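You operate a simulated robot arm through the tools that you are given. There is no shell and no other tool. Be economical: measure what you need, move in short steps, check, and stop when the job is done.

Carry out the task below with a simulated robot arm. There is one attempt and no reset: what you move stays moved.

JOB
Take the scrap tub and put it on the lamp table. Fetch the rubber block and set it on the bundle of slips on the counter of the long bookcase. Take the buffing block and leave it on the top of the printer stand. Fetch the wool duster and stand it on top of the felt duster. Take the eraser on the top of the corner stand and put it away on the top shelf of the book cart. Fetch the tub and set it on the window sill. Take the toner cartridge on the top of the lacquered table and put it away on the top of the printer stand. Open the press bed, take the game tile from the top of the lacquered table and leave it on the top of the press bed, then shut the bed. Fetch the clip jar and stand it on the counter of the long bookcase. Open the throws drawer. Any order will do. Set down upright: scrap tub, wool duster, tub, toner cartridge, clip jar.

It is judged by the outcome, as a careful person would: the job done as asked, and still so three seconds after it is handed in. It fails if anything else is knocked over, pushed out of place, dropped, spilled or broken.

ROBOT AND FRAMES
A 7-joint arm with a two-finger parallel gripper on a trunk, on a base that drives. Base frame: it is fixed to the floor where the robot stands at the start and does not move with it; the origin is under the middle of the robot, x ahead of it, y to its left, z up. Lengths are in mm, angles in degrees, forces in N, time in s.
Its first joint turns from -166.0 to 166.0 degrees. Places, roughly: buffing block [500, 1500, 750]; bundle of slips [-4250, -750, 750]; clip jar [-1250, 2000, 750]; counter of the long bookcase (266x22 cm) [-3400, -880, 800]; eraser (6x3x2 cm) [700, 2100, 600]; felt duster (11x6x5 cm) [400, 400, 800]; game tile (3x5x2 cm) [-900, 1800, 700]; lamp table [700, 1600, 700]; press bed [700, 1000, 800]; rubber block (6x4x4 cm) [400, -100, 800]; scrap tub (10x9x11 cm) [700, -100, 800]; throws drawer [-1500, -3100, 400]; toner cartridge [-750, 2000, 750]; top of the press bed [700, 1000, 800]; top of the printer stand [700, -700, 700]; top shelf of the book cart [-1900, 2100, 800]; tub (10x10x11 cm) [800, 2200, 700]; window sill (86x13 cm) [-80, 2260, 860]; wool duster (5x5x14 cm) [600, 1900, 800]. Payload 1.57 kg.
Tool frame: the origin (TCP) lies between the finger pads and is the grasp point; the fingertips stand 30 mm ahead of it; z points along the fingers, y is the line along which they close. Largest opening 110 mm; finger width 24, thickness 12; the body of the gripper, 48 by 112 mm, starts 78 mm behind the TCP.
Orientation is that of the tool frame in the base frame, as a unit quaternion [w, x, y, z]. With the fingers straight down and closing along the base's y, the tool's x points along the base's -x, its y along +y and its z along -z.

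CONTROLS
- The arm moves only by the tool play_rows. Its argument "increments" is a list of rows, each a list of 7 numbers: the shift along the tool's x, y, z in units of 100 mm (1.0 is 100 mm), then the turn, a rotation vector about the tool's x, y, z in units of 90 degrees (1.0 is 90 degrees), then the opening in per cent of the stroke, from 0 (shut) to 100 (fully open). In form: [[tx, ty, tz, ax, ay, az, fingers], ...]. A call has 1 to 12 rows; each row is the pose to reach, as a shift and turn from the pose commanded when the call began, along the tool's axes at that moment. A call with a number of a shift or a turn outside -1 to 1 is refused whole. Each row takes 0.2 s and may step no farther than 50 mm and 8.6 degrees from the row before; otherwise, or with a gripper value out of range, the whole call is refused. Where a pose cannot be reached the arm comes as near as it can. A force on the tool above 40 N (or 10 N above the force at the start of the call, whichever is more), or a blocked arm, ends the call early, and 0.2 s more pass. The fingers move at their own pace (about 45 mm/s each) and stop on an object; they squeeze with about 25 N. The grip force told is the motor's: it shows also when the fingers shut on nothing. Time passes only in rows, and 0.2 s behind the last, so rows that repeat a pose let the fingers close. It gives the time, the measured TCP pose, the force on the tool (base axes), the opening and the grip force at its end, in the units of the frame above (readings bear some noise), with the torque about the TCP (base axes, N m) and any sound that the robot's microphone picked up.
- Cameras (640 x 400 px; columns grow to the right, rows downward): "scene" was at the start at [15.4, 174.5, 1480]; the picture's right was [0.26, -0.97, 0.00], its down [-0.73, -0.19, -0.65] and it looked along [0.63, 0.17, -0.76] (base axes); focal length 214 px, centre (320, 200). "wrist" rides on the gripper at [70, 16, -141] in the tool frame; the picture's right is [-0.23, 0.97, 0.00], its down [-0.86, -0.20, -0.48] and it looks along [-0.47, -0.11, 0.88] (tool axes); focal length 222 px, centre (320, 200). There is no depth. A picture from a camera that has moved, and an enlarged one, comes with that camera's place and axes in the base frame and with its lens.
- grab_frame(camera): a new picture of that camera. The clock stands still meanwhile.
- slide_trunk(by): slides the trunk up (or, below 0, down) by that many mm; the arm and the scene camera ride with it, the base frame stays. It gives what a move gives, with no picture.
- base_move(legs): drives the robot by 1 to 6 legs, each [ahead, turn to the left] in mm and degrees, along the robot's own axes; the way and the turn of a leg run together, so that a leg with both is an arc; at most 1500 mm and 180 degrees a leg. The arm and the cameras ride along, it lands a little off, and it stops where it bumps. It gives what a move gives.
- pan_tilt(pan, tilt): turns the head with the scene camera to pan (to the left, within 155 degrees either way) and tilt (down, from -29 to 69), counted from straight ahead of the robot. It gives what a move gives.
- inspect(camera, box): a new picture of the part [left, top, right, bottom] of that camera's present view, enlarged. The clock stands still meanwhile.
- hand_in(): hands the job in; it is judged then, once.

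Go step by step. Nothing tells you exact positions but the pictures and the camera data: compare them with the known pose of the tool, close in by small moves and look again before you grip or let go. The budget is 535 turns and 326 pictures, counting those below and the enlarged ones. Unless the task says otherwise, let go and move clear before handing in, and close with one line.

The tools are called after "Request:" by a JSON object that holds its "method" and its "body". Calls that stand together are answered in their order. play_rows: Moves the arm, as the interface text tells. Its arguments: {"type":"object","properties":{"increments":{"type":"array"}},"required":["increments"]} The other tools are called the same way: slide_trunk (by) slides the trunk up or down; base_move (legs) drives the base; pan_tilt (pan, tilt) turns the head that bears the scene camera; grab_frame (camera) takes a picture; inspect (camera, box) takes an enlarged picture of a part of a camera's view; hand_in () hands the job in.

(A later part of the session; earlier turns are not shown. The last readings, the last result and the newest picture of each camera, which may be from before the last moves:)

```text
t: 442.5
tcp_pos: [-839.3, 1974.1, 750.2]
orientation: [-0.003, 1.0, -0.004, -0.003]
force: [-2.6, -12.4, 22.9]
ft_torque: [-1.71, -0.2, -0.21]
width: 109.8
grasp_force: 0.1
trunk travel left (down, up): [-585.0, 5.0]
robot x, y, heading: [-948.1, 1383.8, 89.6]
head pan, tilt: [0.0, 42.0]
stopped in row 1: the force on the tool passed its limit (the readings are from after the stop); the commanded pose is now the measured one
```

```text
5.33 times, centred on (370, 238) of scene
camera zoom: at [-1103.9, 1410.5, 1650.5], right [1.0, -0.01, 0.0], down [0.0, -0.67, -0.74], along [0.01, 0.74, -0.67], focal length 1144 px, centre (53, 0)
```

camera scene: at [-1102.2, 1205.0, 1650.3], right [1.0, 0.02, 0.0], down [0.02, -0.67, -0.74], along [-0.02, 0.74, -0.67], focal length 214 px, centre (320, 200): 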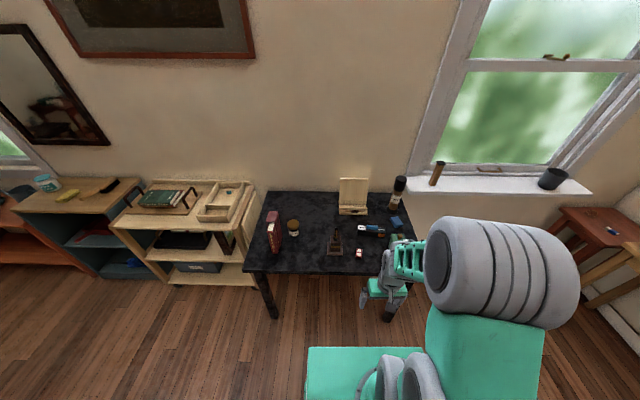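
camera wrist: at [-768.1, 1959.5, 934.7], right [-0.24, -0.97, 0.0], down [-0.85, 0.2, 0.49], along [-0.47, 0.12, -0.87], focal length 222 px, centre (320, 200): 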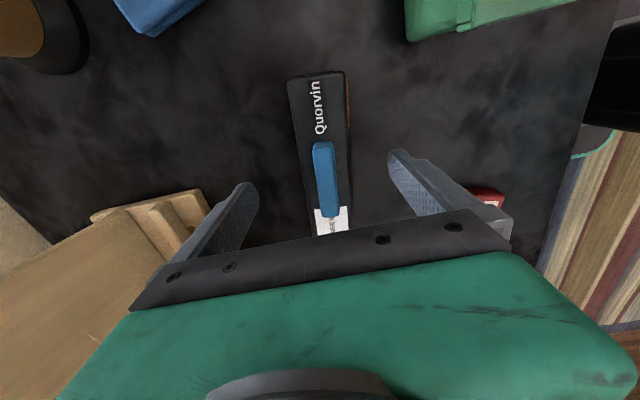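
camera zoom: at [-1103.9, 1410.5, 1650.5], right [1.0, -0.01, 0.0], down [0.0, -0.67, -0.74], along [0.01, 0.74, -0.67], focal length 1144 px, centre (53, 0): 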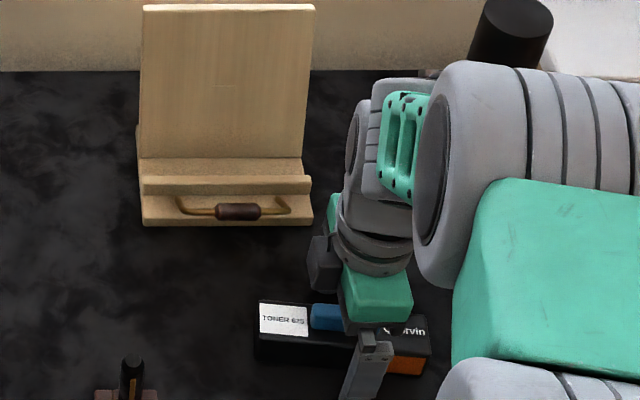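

Request:
{"method": "play_rows", "body": {"increments": [[0, 0, -0.04, 0, 0, 0, 100], [0, 0, -0.04, 0, 0, 0, 0], [0, 0, -0.04, 0, 0, 0, 0], [0, 0, -0.04, 0, 0, 0, 0], [0, 0, -0.04, 0, 0, 0, 0], [0, 0, -0.04, 0, 0, 0, 0], [0, 0, -0.04, 0, 0, 0, 0]]}}

Request:
{"method": "play_rows", "body": {"increments": [[0, 0, -0.05, 0, 0, 0, 0], [0, 0, -0.15, 0, 0, 0, 0], [0, 0, -0.3, 0, 0, 0, 0], [0, 0, -0.5, 0, 0, 0, 0]]}}

Request:
{"method": "grab_frame", "body": {"camera": "wrist"}}

Request:
{"method": "inspect", "body": {"camera": "scene", "box": [310, 200, 430, 275]}}

```text
t: 444.1
tcp_pos: [-838.9, 1975.8, 750.7]
orientation: [-0.003, 1.0, -0.004, -0.004]
force: [-0.6, 0.7, -0.1]
ft_torque: [-0.06, -0.05, 0.05]
width: 42.1
grasp_force: 24.8
trunk travel left (down, up): [-585.0, 5.0]
robot x, y, heading: [-952.1, 1389.4, 89.4]
head pan, tilt: [0.0, 42.0]
```

```text
t: 445.1
tcp_pos: [-838.2, 1975.1, 801.5]
orientation: [-0.001, 1.0, -0.004, -0.005]
force: [-0.2, -0.3, -2.7]
ft_torque: [0.03, 0.0, 0.0]
width: 41.9
grasp_force: 24.6
trunk travel left (down, up): [-585.0, 5.0]
robot x, y, heading: [-947.0, 1389.2, 89.5]
head pan, tilt: [0.0, 42.0]
```

```text
141 pictures are left
camera wrist: at [-766.8, 1957.2, 943.3], right [-0.24, -0.97, 0.0], down [-0.85, 0.21, 0.49], along [-0.47, 0.12, -0.87], focal length 222 px, centre (320, 200)
```

wrist: 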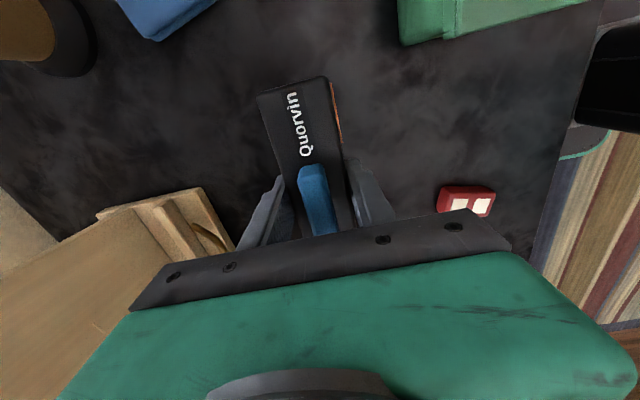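

```text
5.33 times, centred on (370, 238) of scene
camera zoom: at [-1103.1, 1414.0, 1650.3], right [1.0, -0.01, 0.0], down [-0.01, -0.67, -0.74], along [0.01, 0.74, -0.67], focal length 1144 px, centre (53, 0)
```

zoom: 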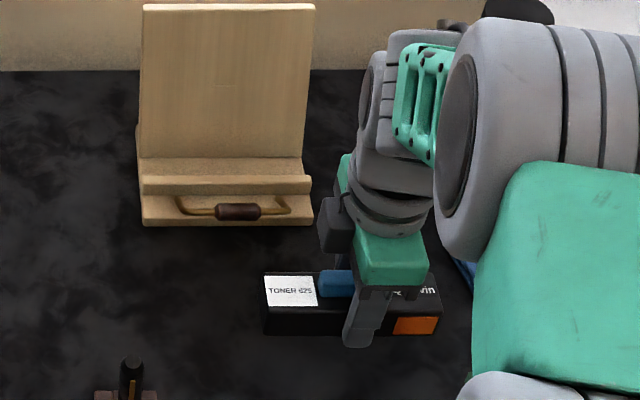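

Toner is held level. Raise, retract, drive to the printer stand.

Request:
{"method": "play_rows", "body": {"increments": [[0, 0, -0.33, 0, 0, 0, 0], [0, 0, -0.66, 0, 0, 0, 0], [0, 0, -1, 0, 0, 0, 0]]}}

Request:
{"method": "play_rows", "body": {"increments": [[0, 0.33, -0.2, 0, 0, 0, 0], [0, 0.66, -0.4, 0, 0, 0, 0], [0, 1, -0.5, 0, 0, 0, 0]]}}

Request:
{"method": "play_rows", "body": {"increments": [[-0.2, 0.33, 0, 0, 0, 0, 0], [-0.5, 0.66, 0, 0, 0, 0, 0], [-0.8, 1, 0, 0, 0, 0, 0]]}}

Request:
{"method": "base_move", "body": {"legs": [[-300, 0], [0, -153.4], [1500, 0], [465, 0], [0, 64]]}}

Request:
{"method": "pan_tilt", "body": {"pan": -20, "tilt": 50}}

Request:
{"method": "grab_frame", "body": {"camera": "scene"}}

Request:
{"method": "grab_frame", "body": {"camera": "wrist"}}

```text
t: 445.9
tcp_pos: [-836.1, 1975.4, 902.3]
orientation: [-0.003, 1.0, -0.005, -0.005]
force: [0.5, 0.9, -3.8]
ft_torque: [-0.02, 0.0, -0.01]
width: 41.6
grasp_force: 24.9
trunk travel left (down, up): [-585.0, 5.0]
robot x, y, heading: [-952.8, 1388.6, 89.6]
head pan, tilt: [0.0, 42.0]
```

```text
t: 446.7
tcp_pos: [-838.8, 1875.6, 952.5]
orientation: [-0.002, 1.0, -0.005, -0.004]
force: [-0.1, -0.1, -2.5]
ft_torque: [0.01, -0.01, -0.02]
width: 41.6
grasp_force: 24.9
trunk travel left (down, up): [-585.0, 5.0]
robot x, y, heading: [-949.6, 1387.4, 89.4]
head pan, tilt: [0.0, 42.0]
```

```text
t: 447.5
tcp_pos: [-920.0, 1775.0, 951.6]
orientation: [-0.002, 1.0, -0.005, -0.005]
force: [-0.2, 0.0, -2.9]
ft_torque: [0.02, 0.0, 0.03]
width: 42.2
grasp_force: 25.2
trunk travel left (down, up): [-585.0, 5.0]
robot x, y, heading: [-948.3, 1386.8, 89.6]
head pan, tilt: [0.0, 42.0]
```

```text
t: 468.2
tcp_pos: [232.5, -749.0, 951.1]
orientation: [0.004, -0.694, 0.72, 0.002]
force: [-0.3, 0.3, -3.6]
ft_torque: [-0.04, 0.0, 0.04]
width: 41.8
grasp_force: 25.2
trunk travel left (down, up): [-585.0, 5.0]
robot x, y, heading: [-153.6, -711.5, -2.2]
head pan, tilt: [0.0, 42.0]
```

```text
t: 469.0
tcp_pos: [231.1, -749.5, 950.3]
orientation: [0.005, -0.693, 0.721, 0.002]
force: [0.5, 0.8, -3.4]
ft_torque: [0.0, -0.02, -0.03]
width: 41.5
grasp_force: 24.7
trunk travel left (down, up): [-585.0, 5.0]
robot x, y, heading: [-154.3, -708.9, -1.8]
head pan, tilt: [-20.0, 50.0]
```

```text
139 pictures are left
camera scene: at [-136.9, -581.3, 1639.1], right [-0.38, -0.93, 0.0], down [-0.71, 0.29, -0.64], along [0.6, -0.24, -0.77], focal length 214 px, centre (320, 200)
```

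scene: 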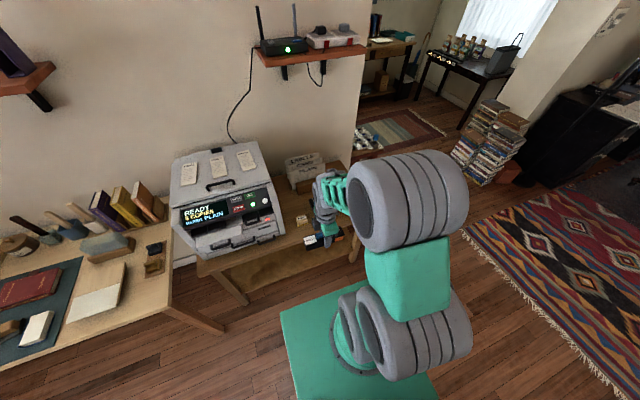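

```text
138 pictures are left
camera wrist: at [212.5, -820.1, 1092.3], right [-0.96, 0.26, 0.0], down [0.23, 0.84, 0.49], along [0.13, 0.47, -0.87], focal length 222 px, centre (320, 200)
```

wrist: 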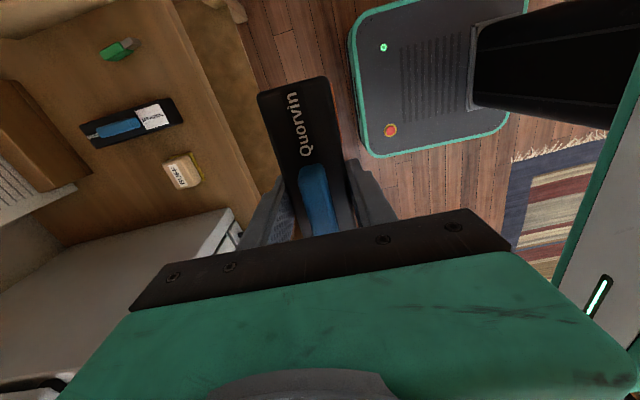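

I plan to place the toner lengthwise along the front strip of the stand, centre about (430,-790), in the gap between the buffing block and the other toner. Move over it.

Request:
{"method": "play_rows", "body": {"increments": [[0.1, -0.33, 0, 0, 0, 0, 0], [0.2, -0.66, 0, 0, 0, 0, 0], [0.3, -1, 0, 0, 0, 0, 0]]}}

Request:
{"method": "play_rows", "body": {"increments": [[0, -0.33, 0.3, 0, 0, 0, 0], [0, -0.66, 0.6, 0, 0, 0, 0], [0, -0.9, 0.9, 0, 0, 0, 0]]}}

Request:
{"method": "grab_frame", "body": {"camera": "wrist"}}

```text
t: 469.8
tcp_pos: [330.4, -783.0, 951.8]
orientation: [0.004, -0.694, 0.72, 0.001]
force: [0.6, -0.3, -3.7]
ft_torque: [0.01, -0.01, 0.0]
width: 42.0
grasp_force: 24.6
trunk travel left (down, up): [-585.0, 5.0]
robot x, y, heading: [-157.2, -709.9, -2.1]
head pan, tilt: [-20.0, 50.0]
```

```text
t: 470.6
tcp_pos: [420.0, -786.2, 862.0]
orientation: [0.005, -0.694, 0.72, 0.001]
force: [-0.1, -0.7, -3.1]
ft_torque: [-0.03, 0.02, -0.02]
width: 41.6
grasp_force: 24.7
trunk travel left (down, up): [-585.0, 5.0]
robot x, y, heading: [-156.9, -708.0, -1.8]
head pan, tilt: [-20.0, 50.0]
```

```text
137 pictures are left
camera wrist: at [401.9, -856.2, 1004.4], right [-0.96, 0.26, 0.0], down [0.23, 0.84, 0.49], along [0.13, 0.47, -0.87], focal length 222 px, centre (320, 200)
```

wrist: 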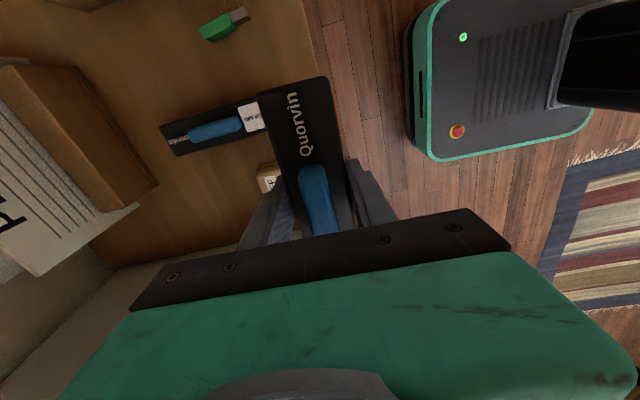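

Request:
{"method": "play_rows", "body": {"increments": [[0.05, -0.03, 0.3, 0, 0, 0, 0], [0.05, -0.03, 0.7, 0, 0, 0, 0], [0.05, -0.03, 1.0, 0, 0, 0, 0]]}}

Request:
{"method": "grab_frame", "body": {"camera": "wrist"}}

Request:
{"method": "grab_frame", "body": {"camera": "scene"}}

```text
t: 471.4
tcp_pos: [422.8, -790.3, 761.6]
orientation: [0.006, -0.693, 0.721, 0.001]
force: [0.1, -0.9, -1.9]
ft_torque: [-0.02, -0.02, -0.01]
width: 41.6
grasp_force: 25.0
trunk travel left (down, up): [-585.0, 5.0]
robot x, y, heading: [-157.3, -711.8, -2.0]
head pan, tilt: [-20.0, 50.0]
```

```text
136 pictures are left
camera wrist: at [404.9, -859.2, 903.4], right [-0.96, 0.26, 0.0], down [0.23, 0.84, 0.49], along [0.13, 0.47, -0.87], focal length 222 px, centre (320, 200)
```

wrist: 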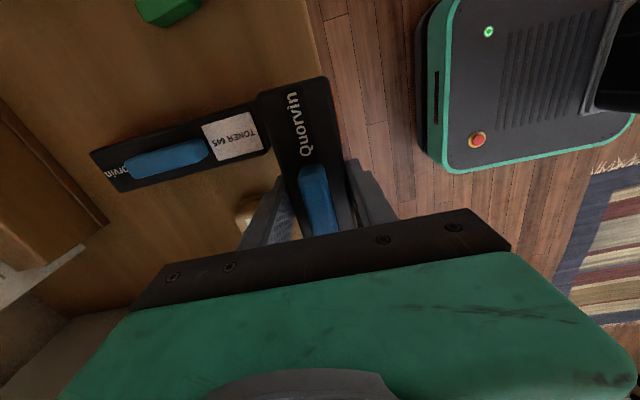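

```text
135 pictures are left
camera scene: at [-136.6, -581.3, 1639.1], right [-0.38, -0.93, 0.0], down [-0.71, 0.29, -0.64], along [0.6, -0.24, -0.77], focal length 214 px, centre (320, 200)
```

scene: 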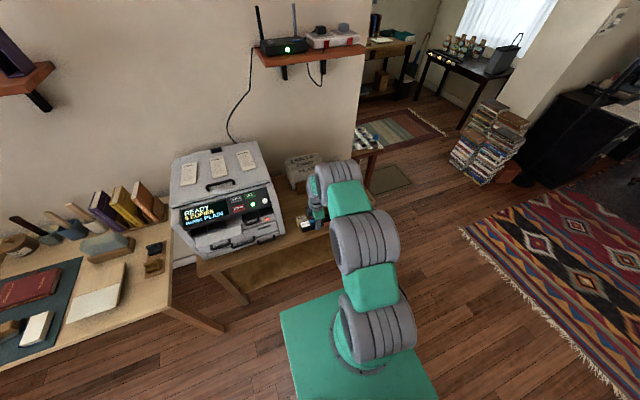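

Request:
{"method": "play_rows", "body": {"increments": [[0, 0, 0.2, 0, 0, 0, 0], [0, 0, 0.4, 0, 0, 0, 0]]}}

Request:
{"method": "play_rows", "body": {"increments": [[0, 0, 0.04, 0, 0, 0, 0]]}}

Request:
{"method": "play_rows", "body": {"increments": [[0, 0, 0.04, 0, 0, 0, 0]]}}

Request:
{"method": "play_rows", "body": {"increments": [[0, 0, 0.03, 0, 0, 0, 0]]}}

Request:
{"method": "play_rows", "body": {"increments": [[0, 0, 0.03, 0, 0, 0, 0]]}}

Request:
{"method": "grab_frame", "body": {"camera": "wrist"}}

```text
t: 472.0
tcp_pos: [423.6, -791.3, 722.9]
orientation: [0.005, -0.693, 0.721, 0.0]
force: [-0.4, -0.1, -3.2]
ft_torque: [-0.01, 0.01, 0.0]
width: 41.9
grasp_force: 24.8
trunk travel left (down, up): [-585.0, 5.0]
robot x, y, heading: [-156.2, -710.4, -1.9]
head pan, tilt: [-20.0, 50.0]
```

```text
t: 472.4
tcp_pos: [423.5, -791.3, 717.4]
orientation: [0.004, -0.693, 0.721, 0.001]
force: [1.0, 0.6, -2.7]
ft_torque: [0.0, -0.01, 0.0]
width: 41.9
grasp_force: 24.8
trunk travel left (down, up): [-585.0, 5.0]
robot x, y, heading: [-155.1, -704.7, -1.8]
head pan, tilt: [-20.0, 50.0]
```

```text
t: 472.8
tcp_pos: [423.3, -791.8, 714.4]
orientation: [0.005, -0.694, 0.72, 0.001]
force: [-0.3, -0.6, -3.5]
ft_torque: [-0.01, -0.03, -0.01]
width: 41.7
grasp_force: 24.4
trunk travel left (down, up): [-585.0, 5.0]
robot x, y, heading: [-160.4, -708.8, -2.3]
head pan, tilt: [-20.0, 50.0]
```

```text
t: 473.2
tcp_pos: [424.7, -791.3, 712.2]
orientation: [0.006, -0.693, 0.721, 0.0]
force: [-1.5, -1.1, 3.4]
ft_torque: [0.26, 0.13, 0.06]
width: 41.7
grasp_force: 25.3
trunk travel left (down, up): [-585.0, 5.0]
robot x, y, heading: [-158.8, -709.2, -2.2]
head pan, tilt: [-20.0, 50.0]
```

```text
t: 473.6
tcp_pos: [424.9, -790.0, 709.7]
orientation: [0.006, -0.693, 0.721, -0.001]
force: [-4.3, 1.8, 23.8]
ft_torque: [-0.06, 0.77, 0.02]
width: 41.7
grasp_force: 24.1
trunk travel left (down, up): [-585.0, 5.0]
robot x, y, heading: [-151.5, -707.8, -1.7]
head pan, tilt: [-20.0, 50.0]
```

```text
134 pictures are left
camera wrist: at [405.5, -860.5, 851.6], right [-0.96, 0.26, -0.01], down [0.23, 0.84, 0.49], along [0.13, 0.47, -0.87], focal length 222 px, centre (320, 200)
```

wrist: 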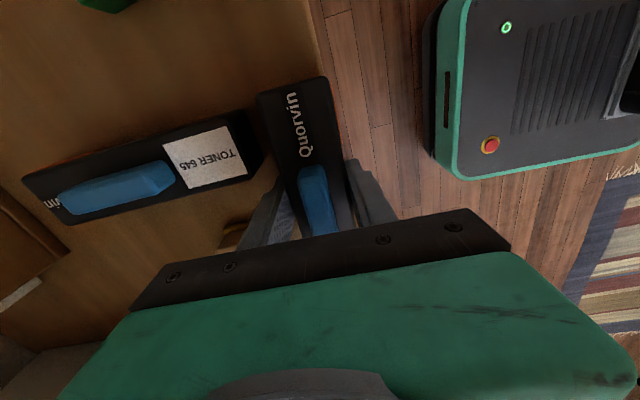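

Request:
{"method": "play_rows", "body": {"increments": [[0, 0, -0.03, 0, 0, 0, 54], [0, 0, -0.03, 0, 0, 0, 54], [0, 0, -0.03, 0, 0, 0, 54], [0, 0, -0.2, 0, 0, 0, 54], [0, 0, -0.5, 0, 0, 0, 54], [0, 0, -0.9, 0, 0, 0, 54]]}}

Request:
{"method": "grab_frame", "body": {"camera": "wrist"}}

```text
t: 475.0
tcp_pos: [422.3, -791.1, 799.0]
orientation: [0.004, -0.693, 0.721, 0.002]
force: [0.0, 0.3, -0.5]
ft_torque: [0.02, -0.01, 0.04]
width: 59.4
grasp_force: 0.0
trunk travel left (down, up): [-585.0, 5.0]
robot x, y, heading: [-154.9, -709.4, -2.2]
head pan, tilt: [-20.0, 50.0]
```

```text
133 pictures are left
camera wrist: at [403.8, -860.9, 940.3], right [-0.96, 0.26, 0.0], down [0.23, 0.84, 0.49], along [0.13, 0.47, -0.87], focal length 222 px, centre (320, 200)
```

wrist: 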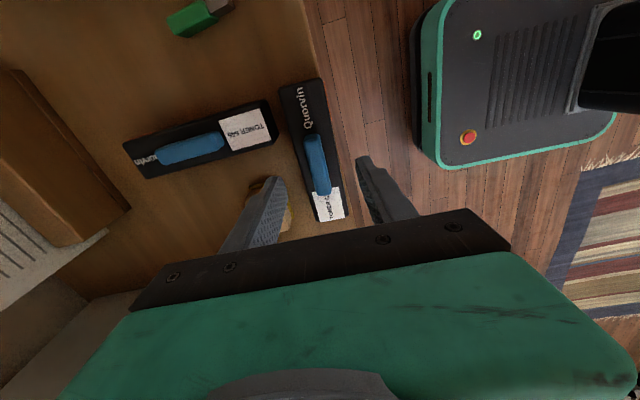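

Request:
{"method": "inspect", "body": {"camera": "wrist", "box": [240, 40, 400, 140]}}

Request:
{"method": "inspect", "body": {"camera": "scene", "box": [260, 180, 380, 255]}}

```text
4.00 times, centred on (320, 90) of wrist
camera zoom: at [403.8, -860.9, 940.3], right [-0.96, 0.26, 0.0], down [0.23, 0.84, 0.49], along [0.13, 0.47, -0.87], focal length 888 px, centre (320, 640)
```

zoom: 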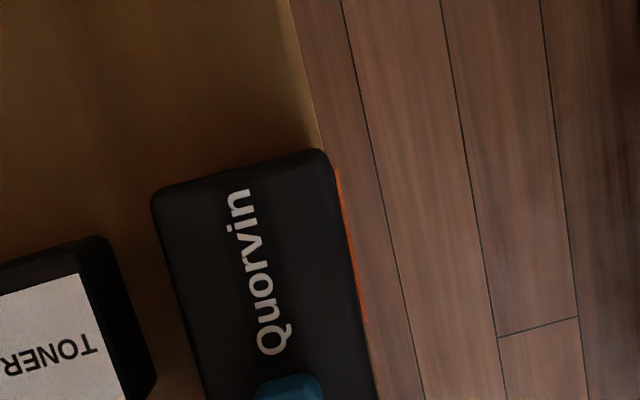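

```text
5.33 times, centred on (320, 218) of scene
camera zoom: at [-137.4, -581.3, 1639.0], right [-0.38, -0.93, 0.0], down [-0.71, 0.29, -0.64], along [0.6, -0.24, -0.77], focal length 1144 px, centre (320, 107)
```

zoom: 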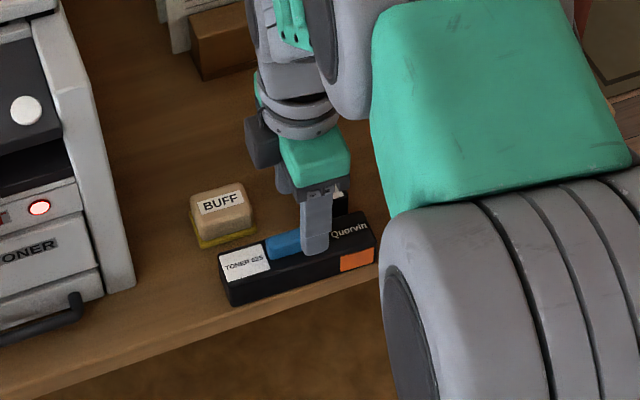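

The toner is nearly flush with the front edge; I regrip and shift it 8 mm inward.

Request:
{"method": "play_rows", "body": {"increments": [[0, 0, 0.4, 0, 0, 0, 54], [0, 0, 0.75, 0, 0, 0, 54], [0, 0, 0.84, 0, 0, 0, 54], [0, 0, 0.84, 0, 0, 0, 0], [0, 0, 0.84, 0, 0, 0, 0], [0, 0, 0.84, 0, 0, 0, 0], [0, 0, 0.84, 0, 0, 0, 0], [0, 0, 0.84, 0, 0, 0, 0]]}}

Request:
{"method": "play_rows", "body": {"increments": [[0, 0, -0.05, 0, 0, 0, 0], [0, 0, -0.08, 0, 0, 0, 0], [-0.03, -0.08, -0.08, 0, 0, 0, 0], [-0.03, -0.08, -0.04, 0, 0, 0, 0], [-0.03, -0.08, 0, 0, 0, 0, 0], [-0.03, -0.08, 0.03, 0, 0, 0, 0]]}}

Request:
{"method": "play_rows", "body": {"increments": [[0, 0, -0.03, 0, 0, 0, 54], [0, 0, -0.03, 0, 0, 0, 54], [0, 0, -0.03, 0, 0, 0, 54], [0, 0, -0.2, 0, 0, 0, 54], [0, 0, -0.5, 0, 0, 0, 54], [0, 0, -0.9, 0, 0, 0, 54]]}}

Request:
{"method": "inspect", "body": {"camera": "wrist", "box": [200, 40, 400, 165]}}

Request:
{"method": "inspect", "body": {"camera": "scene", "box": [260, 180, 380, 255]}}

```text
t: 476.8
tcp_pos: [425.5, -789.6, 713.7]
orientation: [0.005, -0.694, 0.72, 0.001]
force: [1.8, 0.2, 0.2]
ft_torque: [-0.08, 0.02, 0.02]
width: 42.0
grasp_force: 25.2
trunk travel left (down, up): [-585.0, 5.0]
robot x, y, heading: [-157.3, -708.2, -2.1]
head pan, tilt: [-20.0, 50.0]
```

```text
t: 478.2
tcp_pos: [432.5, -787.1, 713.9]
orientation: [0.006, -0.694, 0.72, 0.0]
force: [-10.8, 0.6, 12.0]
ft_torque: [0.0, 1.07, 0.06]
width: 41.7
grasp_force: 24.8
trunk travel left (down, up): [-585.0, 5.0]
robot x, y, heading: [-158.2, -709.0, -2.2]
head pan, tilt: [-20.0, 50.0]
```

```text
t: 479.6
tcp_pos: [430.3, -786.9, 799.6]
orientation: [0.005, -0.694, 0.72, 0.001]
force: [0.4, -0.2, 0.0]
ft_torque: [-0.03, 0.02, -0.01]
width: 59.3
grasp_force: 0.2
trunk travel left (down, up): [-585.0, 5.0]
robot x, y, heading: [-151.3, -707.6, -1.8]
head pan, tilt: [-20.0, 50.0]
```

```text
3.20 times, centred on (300, 102) of wrist
camera zoom: at [411.9, -857.6, 941.6], right [-0.96, 0.26, 0.0], down [0.23, 0.84, 0.49], along [0.13, 0.47, -0.87], focal length 711 px, centre (384, 512)
```

zoom: 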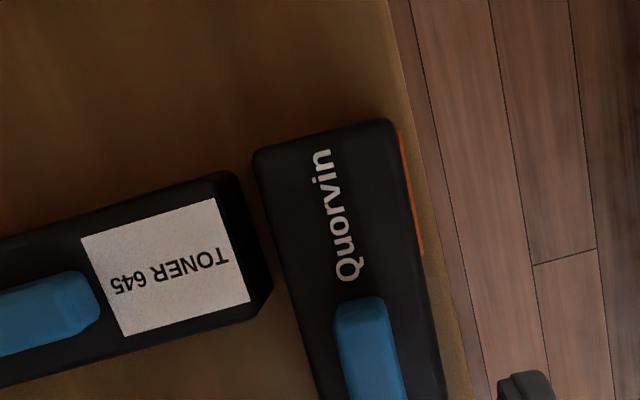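

```text
5.33 times, centred on (320, 218) of scene
camera zoom: at [-137.4, -581.3, 1639.0], right [-0.38, -0.93, 0.0], down [-0.71, 0.29, -0.64], along [0.6, -0.24, -0.77], focal length 1144 px, centre (320, 107)
```

zoom: 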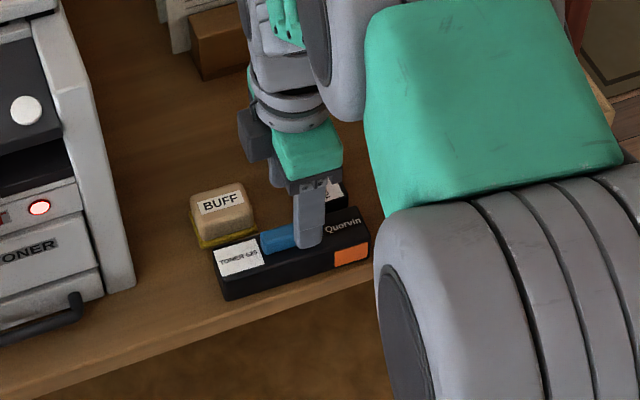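

Toner done. Next the game tile on the lacquered table.

Request:
{"method": "play_rows", "body": {"increments": [[0, 0.33, -0.33, 0, 0, 0, 100], [0, 0.66, -0.66, 0, 0, 0, 100], [0, 1, -0.9, 0, 0, 0, 100]]}}

Request:
{"method": "play_rows", "body": {"increments": [[-0.2, 0.33, 0, 0, 0, 0, 100], [-0.4, 0.66, 0, 0, 0, 0, 100], [-0.6, 1, 0, 0, 0, 0, 100]]}}

Request:
{"method": "base_move", "body": {"legs": [[-100, 0], [0, 112], [1500, 0], [580, 0], [0, -20]]}}

Request:
{"method": "pan_tilt", "body": {"pan": -5, "tilt": 45}}

Request:
{"method": "grab_frame", "body": {"camera": "scene"}}

Request:
{"method": "grab_frame", "body": {"camera": "wrist"}}

```text
t: 480.4
tcp_pos: [329.5, -783.5, 888.4]
orientation: [0.005, -0.694, 0.72, 0.001]
force: [0.4, 0.7, 0.5]
ft_torque: [0.01, 0.01, 0.05]
width: 110.1
grasp_force: 0.1
trunk travel left (down, up): [-585.0, 5.0]
robot x, y, heading: [-157.5, -707.8, -2.2]
head pan, tilt: [-20.0, 50.0]
```

```text
t: 481.2
tcp_pos: [232.3, -721.3, 892.4]
orientation: [0.005, -0.693, 0.721, 0.001]
force: [0.5, -0.9, -0.8]
ft_torque: [0.01, 0.01, -0.02]
width: 110.1
grasp_force: 0.0
trunk travel left (down, up): [-585.0, 5.0]
robot x, y, heading: [-152.3, -711.7, -2.1]
head pan, tilt: [-20.0, 50.0]
```

```text
t: 498.1
tcp_pos: [-999.9, 1624.1, 891.8]
orientation: [-0.003, 1.0, 0.008, -0.005]
force: [0.3, -0.5, -0.2]
ft_torque: [-0.02, 0.04, 0.01]
width: 110.0
grasp_force: 0.1
trunk travel left (down, up): [-585.0, 5.0]
robot x, y, heading: [-989.7, 1234.9, 91.0]
head pan, tilt: [-20.0, 50.0]
```

```text
t: 498.8
tcp_pos: [-1000.6, 1623.2, 892.7]
orientation: [-0.002, 1.0, 0.008, -0.004]
force: [-0.1, 0.3, 0.1]
ft_torque: [0.01, -0.03, -0.01]
width: 110.3
grasp_force: 0.0
trunk travel left (down, up): [-585.0, 5.0]
robot x, y, heading: [-985.1, 1231.6, 91.1]
head pan, tilt: [-5.0, 45.0]
```

```text
128 pictures are left
camera scene: at [-1137.8, 1253.2, 1646.0], right [1.0, -0.07, 0.0], down [-0.05, -0.71, -0.71], along [0.05, 0.71, -0.71], focal length 214 px, centre (320, 200)
```

scene: 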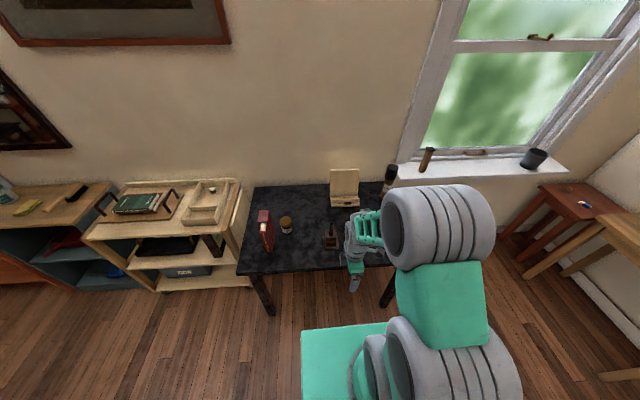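

```text
127 pictures are left
camera wrist: at [-927.3, 1607.1, 1033.6], right [-0.21, -0.98, 0.0], down [-0.85, 0.18, 0.49], along [-0.47, 0.11, -0.87], focal length 222 px, centre (320, 200)
```

wrist: 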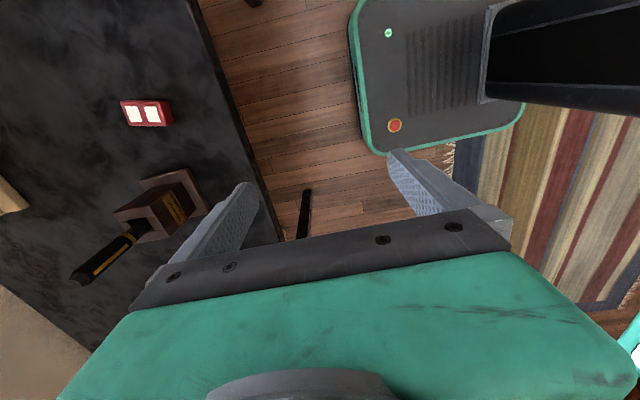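

Request:
{"method": "play_rows", "body": {"increments": [[0.27, -0.33, 0, 0, 0, 0, 100], [0.54, -0.66, 0, 0, 0, 0, 100], [0.82, -1, 0, 0, 0, 0, 100]]}}

Request:
{"method": "play_rows", "body": {"increments": [[0, -0.33, 0.3, 0, 0, 0, 100], [0, -0.66, 0.5, 0, 0, 0, 100], [0, -1, 0.7, 0, 0, 0, 100]]}}

Request:
{"method": "grab_frame", "body": {"camera": "wrist"}}

```text
t: 499.6
tcp_pos: [-918.8, 1725.1, 892.7]
orientation: [-0.003, 1.0, 0.008, -0.005]
force: [-0.1, 0.0, -0.6]
ft_torque: [0.01, 0.01, 0.01]
width: 110.0
grasp_force: 0.1
trunk travel left (down, up): [-585.0, 5.0]
robot x, y, heading: [-992.9, 1233.6, 91.3]
head pan, tilt: [-5.0, 45.0]
```

```text
t: 500.4
tcp_pos: [-922.2, 1825.1, 823.3]
orientation: [-0.003, 1.0, 0.007, -0.005]
force: [-0.7, 0.6, -0.3]
ft_torque: [-0.01, 0.02, 0.0]
width: 110.2
grasp_force: 0.0
trunk travel left (down, up): [-585.0, 5.0]
robot x, y, heading: [-989.0, 1232.4, 91.0]
head pan, tilt: [-5.0, 45.0]
```

```text
126 pictures are left
camera wrist: at [-849.7, 1808.7, 963.5], right [-0.21, -0.98, 0.0], down [-0.85, 0.18, 0.49], along [-0.47, 0.11, -0.87], focal length 222 px, centre (320, 200)
```

wrist: 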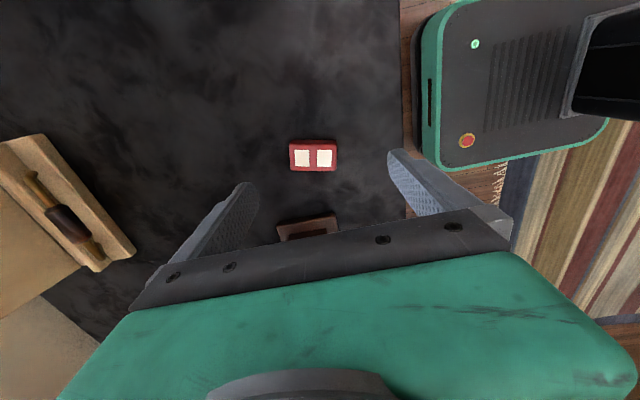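

Request:
{"method": "play_rows", "body": {"increments": [[0.04, -0.08, 0.25, 0, 0, 0, 75], [0.04, -0.08, 0.5, 0, 0, 0, 75], [0.04, -0.08, 0.65, 0, 0, 0, 75], [0.04, -0.08, 0.7, 0, 0, 0, 75]]}}

Request:
{"method": "grab_frame", "body": {"camera": "wrist"}}

```text
t: 501.4
tcp_pos: [-917.1, 1832.6, 752.0]
orientation: [-0.003, 1.0, 0.008, -0.005]
force: [0.3, 0.9, -0.3]
ft_torque: [-0.03, 0.0, 0.07]
width: 82.7
grasp_force: 0.0
trunk travel left (down, up): [-585.0, 5.0]
robot x, y, heading: [-991.6, 1234.0, 91.3]
head pan, tilt: [-5.0, 45.0]
```

```text
125 pictures are left
camera wrist: at [-844.7, 1816.8, 894.7], right [-0.21, -0.98, 0.0], down [-0.85, 0.18, 0.49], along [-0.47, 0.11, -0.87], focal length 222 px, centre (320, 200)
```

wrist: 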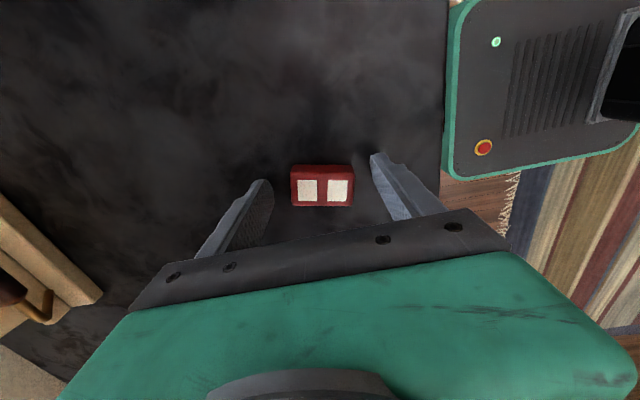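

Request:
{"method": "play_rows", "body": {"increments": [[-0.02, 0, 0.0, 0, 0, 0, 75], [-0.02, 0, 0.0, 0, 0, 0, 0], [-0.02, 0, 0.0, 0, 0, 0, 0], [-0.02, 0, 0.0, 0, 0, 0, 0], [-0.02, 0, 0.0, 0, 0, 0, 0], [-0.02, 0, 0.0, 0, 0, 0, 0]]}}

Request:
{"method": "play_rows", "body": {"increments": [[0, 0, -0.1, 0, 0, 0, 0], [0, 0, -0.3, 0, 0, 0, 0], [0, 0, -0.6, 0, 0, 0, 0], [0, 0, -1.0, 0, 0, 0, 0]]}}

Request:
{"method": "grab_frame", "body": {"camera": "wrist"}}

```text
t: 502.8
tcp_pos: [-918.1, 1833.6, 752.6]
orientation: [-0.003, 1.0, 0.007, -0.005]
force: [0.5, 0.9, -0.2]
ft_torque: [0.02, 0.0, 0.0]
width: 48.9
grasp_force: 25.2
trunk travel left (down, up): [-585.0, 5.0]
robot x, y, heading: [-988.4, 1236.6, 91.2]
head pan, tilt: [-5.0, 45.0]
```

```text
t: 503.8
tcp_pos: [-919.8, 1832.8, 851.8]
orientation: [-0.002, 1.0, 0.008, -0.004]
force: [0.4, -0.6, 0.5]
ft_torque: [0.05, 0.01, 0.01]
width: 48.9
grasp_force: 24.8
trunk travel left (down, up): [-585.0, 5.0]
robot x, y, heading: [-992.5, 1233.0, 90.8]
head pan, tilt: [-5.0, 45.0]
```

```text
124 pictures are left
camera wrist: at [-847.9, 1817.3, 994.0], right [-0.21, -0.98, 0.0], down [-0.85, 0.18, 0.49], along [-0.48, 0.1, -0.87], focal length 222 px, centre (320, 200)
```

wrist: 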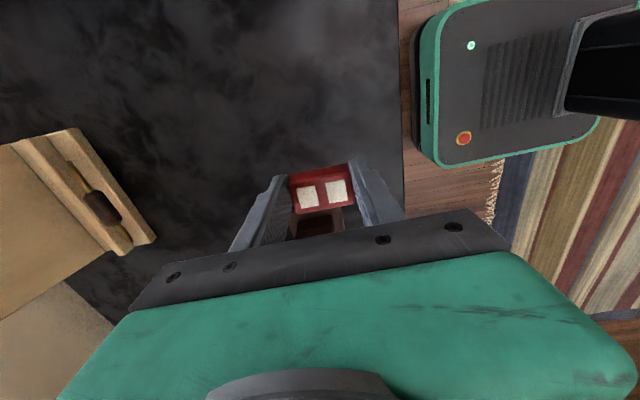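

Tile held. Raise, retract, drive to the press.

Request:
{"method": "play_rows", "body": {"increments": [[0, 0.33, -0.33, 0, 0, 0, 0], [0, 0.66, -0.66, 0, 0, 0, 0], [0, 1, -1, 0, 0, 0, 0]]}}

Request:
{"method": "play_rows", "body": {"increments": [[-0.2, 0.33, 0, 0, 0, 0, 0], [-0.5, 0.66, 0, 0, 0, 0, 0], [-0.8, 1, 0, 0, 0, 0, 0]]}}

Request:
{"method": "base_move", "body": {"legs": [[-150, 0], [0, -96], [853, 0], [0, 5]]}}

Request:
{"method": "pan_tilt", "body": {"pan": -5, "tilt": 45}}

Request:
{"method": "grab_frame", "body": {"camera": "scene"}}

Request:
{"method": "grab_frame", "body": {"camera": "wrist"}}

```text
t: 504.6
tcp_pos: [-916.5, 1732.7, 950.5]
orientation: [-0.003, 1.0, 0.007, -0.005]
force: [-0.7, -1.1, 0.1]
ft_torque: [0.0, -0.02, -0.02]
width: 48.9
grasp_force: 24.2
trunk travel left (down, up): [-585.0, 5.0]
robot x, y, heading: [-990.6, 1233.6, 90.8]
head pan, tilt: [-5.0, 45.0]
```

```text
t: 505.4
tcp_pos: [-996.4, 1627.0, 951.1]
orientation: [-0.003, 1.0, 0.007, -0.004]
force: [-0.3, -0.2, -0.6]
ft_torque: [-0.02, -0.01, -0.03]
width: 48.6
grasp_force: 24.9
trunk travel left (down, up): [-585.0, 5.0]
robot x, y, heading: [-989.7, 1233.6, 91.0]
head pan, tilt: [-5.0, 45.0]
```

```text
t: 515.6
tcp_pos: [261.0, 984.9, 952.4]
orientation: [0.005, -0.699, 0.715, 0.001]
force: [0.9, -0.7, 0.2]
ft_torque: [-0.02, 0.03, 0.0]
width: 48.8
grasp_force: 24.5
trunk travel left (down, up): [-585.0, 5.0]
robot x, y, heading: [-129.1, 996.4, -1.2]
head pan, tilt: [-5.0, 45.0]
```

```text
t: 516.2
tcp_pos: [260.3, 984.5, 952.2]
orientation: [0.005, -0.699, 0.715, 0.001]
force: [-0.5, 0.0, 0.7]
ft_torque: [0.01, 0.02, 0.03]
width: 48.7
grasp_force: 24.8
trunk travel left (down, up): [-585.0, 5.0]
robot x, y, heading: [-126.2, 993.5, -1.5]
head pan, tilt: [-5.0, 45.0]
```

```text
123 pictures are left
camera scene: at [-107.7, 1141.4, 1646.0], right [-0.11, -0.99, 0.0], down [-0.7, 0.08, -0.71], along [0.7, -0.08, -0.71], focal length 214 px, centre (320, 200)
```

scene: 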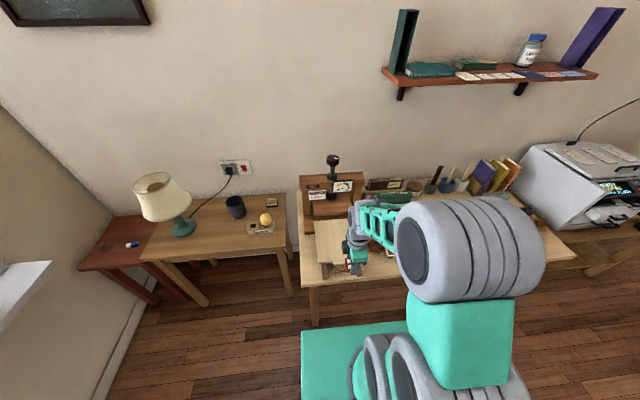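

```text
122 pictures are left
camera wrist: at [243.3, 914.3, 1093.5], right [-0.97, 0.25, 0.0], down [0.22, 0.85, 0.49], along [0.12, 0.47, -0.87], focal length 222 px, centre (320, 200)
```

wrist: 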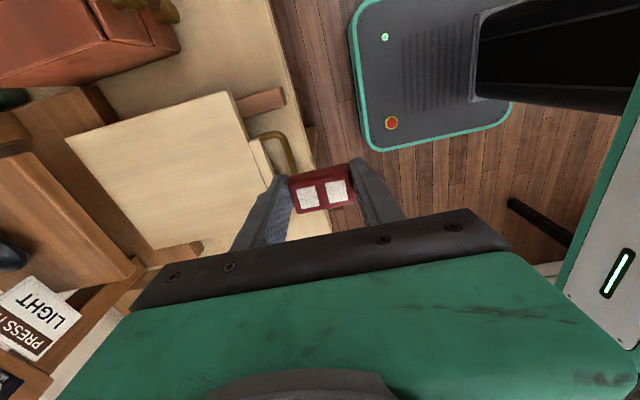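

Request:
{"method": "play_rows", "body": {"increments": [[0, -0.33, 0, 0, 0, 0, 0], [0, -0.66, 0, 0, 0, 0, 0], [0, -1, 0, 0, 0, 0, 0]]}}

Request:
{"method": "play_rows", "body": {"increments": [[0, -0.33, 0.2, 0, 0, 0, 0], [0, -0.7, 0.5, 0, 0, 0, 0], [0, -0.7, 0.8, 0, 0, 0, 0]]}}

Request:
{"method": "grab_frame", "body": {"camera": "wrist"}}

Request:
{"method": "inspect", "body": {"camera": "scene", "box": [280, 150, 440, 250]}}

```text
t: 517.0
tcp_pos: [360.5, 982.7, 952.6]
orientation: [0.005, -0.7, 0.715, 0.001]
force: [0.5, -0.9, -0.6]
ft_torque: [0.02, 0.02, 0.0]
width: 48.5
grasp_force: 25.2
trunk travel left (down, up): [-585.0, 5.0]
robot x, y, heading: [-131.0, 989.3, -1.3]
head pan, tilt: [-5.0, 45.0]
```

```text
t: 517.8
tcp_pos: [430.8, 980.9, 874.0]
orientation: [0.005, -0.699, 0.715, 0.001]
force: [-0.3, 0.1, 0.2]
ft_torque: [0.01, 0.03, 0.02]
width: 48.7
grasp_force: 24.8
trunk travel left (down, up): [-585.0, 5.0]
robot x, y, heading: [-130.5, 994.0, -1.1]
head pan, tilt: [-5.0, 45.0]
```

```text
121 pictures are left
camera wrist: at [413.2, 910.6, 1015.3], right [-0.97, 0.25, 0.0], down [0.22, 0.85, 0.49], along [0.12, 0.47, -0.87], focal length 222 px, centre (320, 200)
```

wrist: 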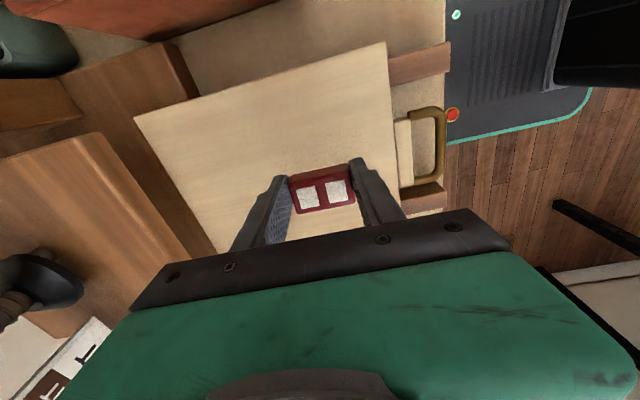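

```text
4.00 times, centred on (360, 200) of scene
camera zoom: at [-107.5, 1141.5, 1646.0], right [-0.11, -0.99, 0.0], down [-0.7, 0.08, -0.71], along [0.7, -0.08, -0.71], focal length 858 px, centre (160, 200)
```

zoom: 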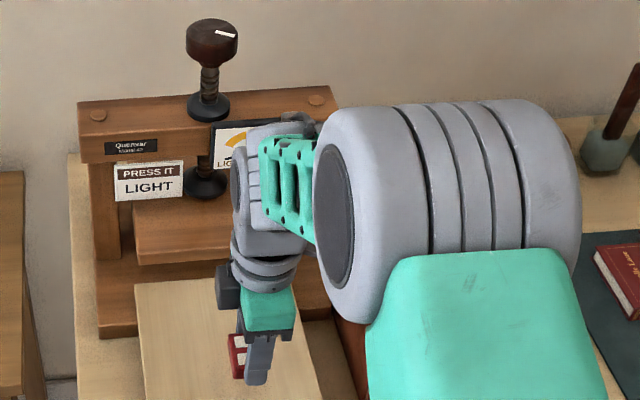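

Request:
{"method": "play_rows", "body": {"increments": [[0, -0.2, 0.15, 0, 0, 0, 0], [0, -0.2, 0.25, 0, 0, 0, 0]]}}

Request:
{"method": "play_rows", "body": {"increments": [[0, 0, 0.04, 0, 0, 0, 0]]}}

Request:
{"method": "play_rows", "body": {"increments": [[0, 0, 0.04, 0, 0, 0, 0]]}}

Request:
{"method": "play_rows", "body": {"increments": [[0, 0, 0.04, 0, 0, 0, 0]]}}

Request:
{"method": "play_rows", "body": {"increments": [[0, 0, 0.04, 0, 0, 0, 0]]}}

Request:
{"method": "grab_frame", "body": {"camera": "wrist"}}

```text
t: 518.4
tcp_pos: [452.6, 980.5, 849.5]
orientation: [0.004, -0.699, 0.715, 0.001]
force: [-0.3, -0.7, 0.1]
ft_torque: [-0.01, 0.05, 0.0]
width: 48.7
grasp_force: 25.2
trunk travel left (down, up): [-585.0, 5.0]
robot x, y, heading: [-128.5, 993.6, -0.9]
head pan, tilt: [-5.0, 45.0]
```

```text
t: 518.8
tcp_pos: [451.2, 981.2, 845.1]
orientation: [0.005, -0.699, 0.715, 0.001]
force: [-0.5, -0.4, -0.4]
ft_torque: [-0.02, -0.02, 0.03]
width: 48.6
grasp_force: 25.4
trunk travel left (down, up): [-585.0, 5.0]
robot x, y, heading: [-134.0, 994.1, -1.3]
head pan, tilt: [-5.0, 45.0]
```

```text
t: 519.2
tcp_pos: [451.7, 980.9, 840.3]
orientation: [0.005, -0.699, 0.715, 0.002]
force: [-0.6, 0.4, 0.2]
ft_torque: [0.02, -0.01, 0.02]
width: 48.6
grasp_force: 25.4
trunk travel left (down, up): [-585.0, 5.0]
robot x, y, heading: [-133.3, 994.0, -1.1]
head pan, tilt: [-5.0, 45.0]
```

```text
t: 519.6
tcp_pos: [450.1, 981.0, 835.8]
orientation: [0.005, -0.699, 0.716, 0.001]
force: [0.7, 0.5, -0.2]
ft_torque: [0.04, 0.02, -0.01]
width: 48.8
grasp_force: 25.0
trunk travel left (down, up): [-585.0, 5.0]
robot x, y, heading: [-133.2, 1000.2, -1.2]
head pan, tilt: [-5.0, 45.0]
```

```text
t: 520.0
tcp_pos: [450.6, 980.1, 833.6]
orientation: [0.005, -0.699, 0.715, 0.002]
force: [0.0, 0.8, -0.6]
ft_torque: [0.03, 0.03, 0.01]
width: 48.5
grasp_force: 25.3
trunk travel left (down, up): [-585.0, 5.0]
robot x, y, heading: [-132.6, 997.0, -1.2]
head pan, tilt: [-5.0, 45.0]
```

```text
119 pictures are left
camera wrist: at [433.4, 910.9, 973.3], right [-0.97, 0.25, 0.0], down [0.22, 0.85, 0.49], along [0.12, 0.47, -0.87], focal length 222 px, centre (320, 200)
```

wrist: 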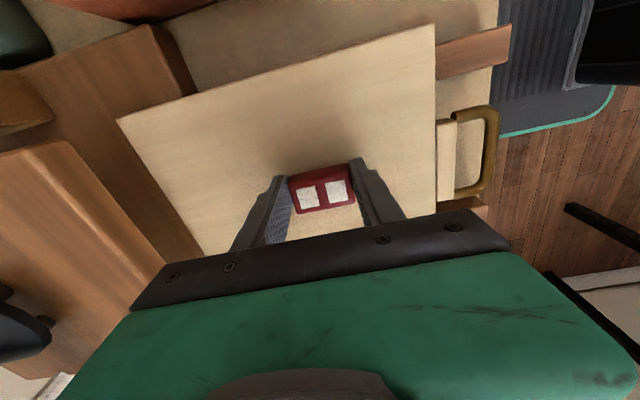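

Request:
{"method": "play_rows", "body": {"increments": [[0, 0, 0.04, 0, 0, 0, 0]]}}

Request:
{"method": "play_rows", "body": {"increments": [[0, 0, 0.04, 0, 0, 0, 0]]}}

Request:
{"method": "play_rows", "body": {"increments": [[0, 0, 0.04, 0, 0, 0, 0]]}}

Request:
{"method": "play_rows", "body": {"increments": [[0, 0, 0.04, 0, 0, 0, 0]]}}

```text
t: 520.4
tcp_pos: [452.3, 981.2, 830.9]
orientation: [0.006, -0.699, 0.715, -0.001]
force: [-0.1, 0.6, 12.0]
ft_torque: [0.1, 0.31, -0.01]
width: 48.7
grasp_force: 25.0
trunk travel left (down, up): [-585.0, 5.0]
robot x, y, heading: [-134.7, 997.4, -1.2]
head pan, tilt: [-5.0, 45.0]
```

```text
t: 520.8
tcp_pos: [453.5, 981.0, 828.1]
orientation: [0.009, -0.699, 0.715, -0.002]
force: [1.8, -1.3, 32.0]
ft_torque: [-0.06, 0.6, -0.11]
width: 49.0
grasp_force: 24.6
trunk travel left (down, up): [-585.0, 5.0]
robot x, y, heading: [-130.4, 992.9, -1.2]
head pan, tilt: [-5.0, 45.0]
```

```text
t: 521.1
tcp_pos: [457.5, 981.1, 829.3]
orientation: [0.009, -0.699, 0.715, -0.003]
force: [2.3, 0.7, 13.7]
ft_torque: [0.01, 0.36, -0.05]
width: 48.7
grasp_force: 24.7
trunk travel left (down, up): [-585.0, 5.0]
robot x, y, heading: [-131.3, 993.9, -1.0]
head pan, tilt: [-5.0, 45.0]
stopped in row 1: the force on the tool passed its limit (the readings are from after the stop); the commanded pose is now the measured one
```

```text
t: 521.6
tcp_pos: [463.0, 981.7, 828.7]
orientation: [0.013, -0.698, 0.715, -0.008]
force: [2.2, 0.9, 13.7]
ft_torque: [-0.05, 0.41, -0.06]
width: 48.8
grasp_force: 24.5
trunk travel left (down, up): [-585.0, 5.0]
robot x, y, heading: [-135.1, 995.7, -1.0]
head pan, tilt: [-5.0, 45.0]
stopped in row 1: the force on the tool passed its limit (the readings are from after the stop); the commanded pose is now the measured one
```

Request:
{"method": "play_rows", "body": {"increments": [[0, 0, -0.02, 0, 0, 0, 80], [0, 0, -0.02, 0, 0, 0, 80], [0, 0, -0.02, 0, 0, 0, 80], [0, 0, -0.3, 0, 0, 0, 80], [0, 0, -0.6, 0, 0, 0, 80], [0, 0, -1.0, 0, 0, 0, 80]]}}

Request:
{"method": "grab_frame", "body": {"camera": "wrist"}}

```text
t: 523.0
tcp_pos: [456.5, 978.9, 926.2]
orientation: [0.011, -0.699, 0.715, -0.005]
force: [-0.2, -0.1, 1.0]
ft_torque: [0.0, -0.02, 0.0]
width: 87.8
grasp_force: 0.0
trunk travel left (down, up): [-585.0, 5.0]
robot x, y, heading: [-133.8, 994.0, -1.1]
head pan, tilt: [-5.0, 45.0]
```

```text
118 pictures are left
camera wrist: at [436.2, 910.0, 1067.1], right [-0.97, 0.25, -0.02], down [0.21, 0.85, 0.49], along [0.14, 0.47, -0.87], focal length 222 px, centre (320, 200)
```

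wrist: 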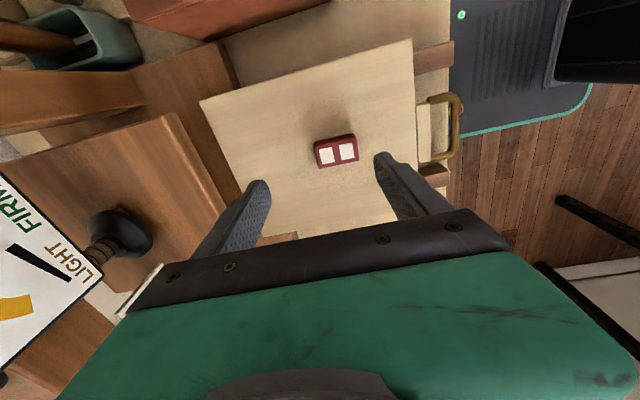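

Tile lies flat on the bed. Close the fingers and position them in front of the handle to push the bed shut.

Request:
{"method": "play_rows", "body": {"increments": [[-0.1, 0.33, 0, 0, 0, 0, 0], [-0.19, 0.66, 0, 0, 0, 0, 0], [-0.19, 1, 0, 0, 0, 0, 0]]}}

Request:
{"method": "play_rows", "body": {"increments": [[0, 0.33, 0, 0, 0, 0, 0], [0, 0.66, 0, 0, 0, 0, 0], [0, 0.86, 0, 0, 0, 0, 0]]}}

Request:
{"method": "play_rows", "body": {"increments": [[0, 0, 0.33, 0, 0, 0, 0], [0, 0, 0.66, 0, 0, 0, 0], [0, 0, 0.9, 0, 0, 0, 0]]}}

Request:
{"method": "grab_frame", "body": {"camera": "wrist"}}

```text
t: 523.8
tcp_pos: [355.2, 1000.2, 925.0]
orientation: [0.012, -0.698, 0.716, -0.006]
force: [0.4, 1.3, 0.5]
ft_torque: [-0.03, -0.01, 0.02]
width: 18.1
grasp_force: 0.1
trunk travel left (down, up): [-585.0, 5.0]
robot x, y, heading: [-133.4, 998.6, -1.0]
head pan, tilt: [-5.0, 45.0]
```

```text
t: 524.6
tcp_pos: [268.9, 1002.7, 923.5]
orientation: [0.01, -0.699, 0.715, -0.005]
force: [-0.3, 0.0, 0.9]
ft_torque: [-0.01, 0.0, 0.01]
width: 0.0
grasp_force: 21.5
trunk travel left (down, up): [-585.0, 5.0]
robot x, y, heading: [-128.4, 998.2, -1.3]
head pan, tilt: [-5.0, 45.0]
```

```text
t: 525.4
tcp_pos: [273.6, 1004.1, 832.5]
orientation: [0.011, -0.699, 0.715, -0.005]
force: [0.8, -0.8, 0.5]
ft_torque: [0.0, -0.04, -0.01]
width: 0.2
grasp_force: 21.7
trunk travel left (down, up): [-585.0, 5.0]
robot x, y, heading: [-132.4, 993.0, -1.2]
head pan, tilt: [-5.0, 45.0]
```

```text
117 pictures are left
camera wrist: at [253.4, 934.1, 973.9], right [-0.97, 0.25, -0.02], down [0.21, 0.85, 0.49], along [0.14, 0.47, -0.87], focal length 222 px, centre (320, 200)
```

wrist: 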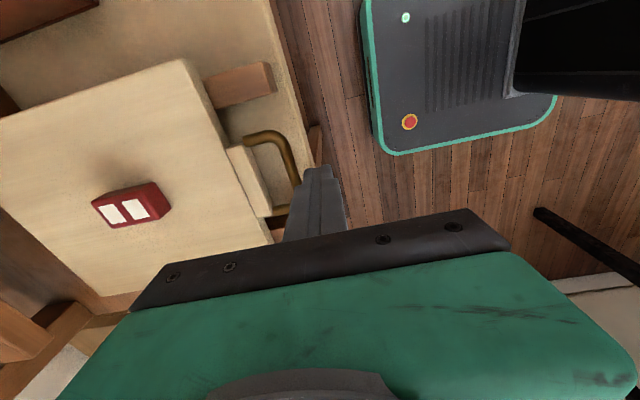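

Request:
{"method": "play_rows", "body": {"increments": [[0.06, 0, 0.15, 0, 0, 0, 0], [0.06, 0, 0.3, 0, 0, 0, 0], [0.06, -0.2, 0.3, 0, 0, 0, 0], [0.06, -0.4, 0.3, 0, 0, 0, 0], [0.06, -0.6, 0.3, 0, 0, 0, 0]]}}

Request:
{"method": "grab_frame", "body": {"camera": "wrist"}}

```text
t: 526.6
tcp_pos: [335.5, 996.8, 804.0]
orientation: [0.011, -0.699, 0.715, -0.005]
force: [0.1, -0.3, -0.3]
ft_torque: [0.01, 0.01, 0.0]
width: 0.0
grasp_force: 21.6
trunk travel left (down, up): [-585.0, 5.0]
robot x, y, heading: [-132.6, 996.3, -1.2]
head pan, tilt: [-5.0, 45.0]
```

```text
116 pictures are left
camera wrist: at [314.8, 927.2, 944.8], right [-0.97, 0.25, -0.02], down [0.21, 0.85, 0.49], along [0.14, 0.47, -0.87], focal length 222 px, centre (320, 200)
```

wrist: 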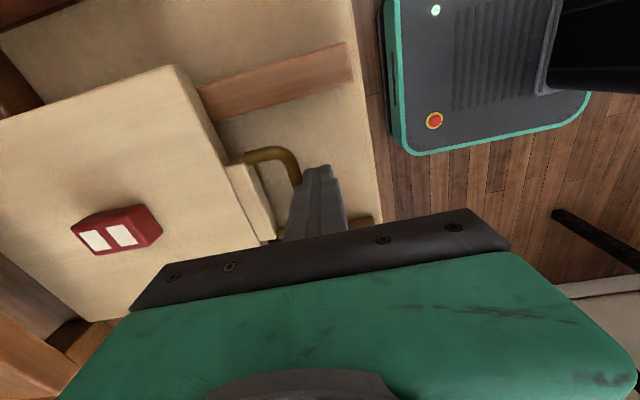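

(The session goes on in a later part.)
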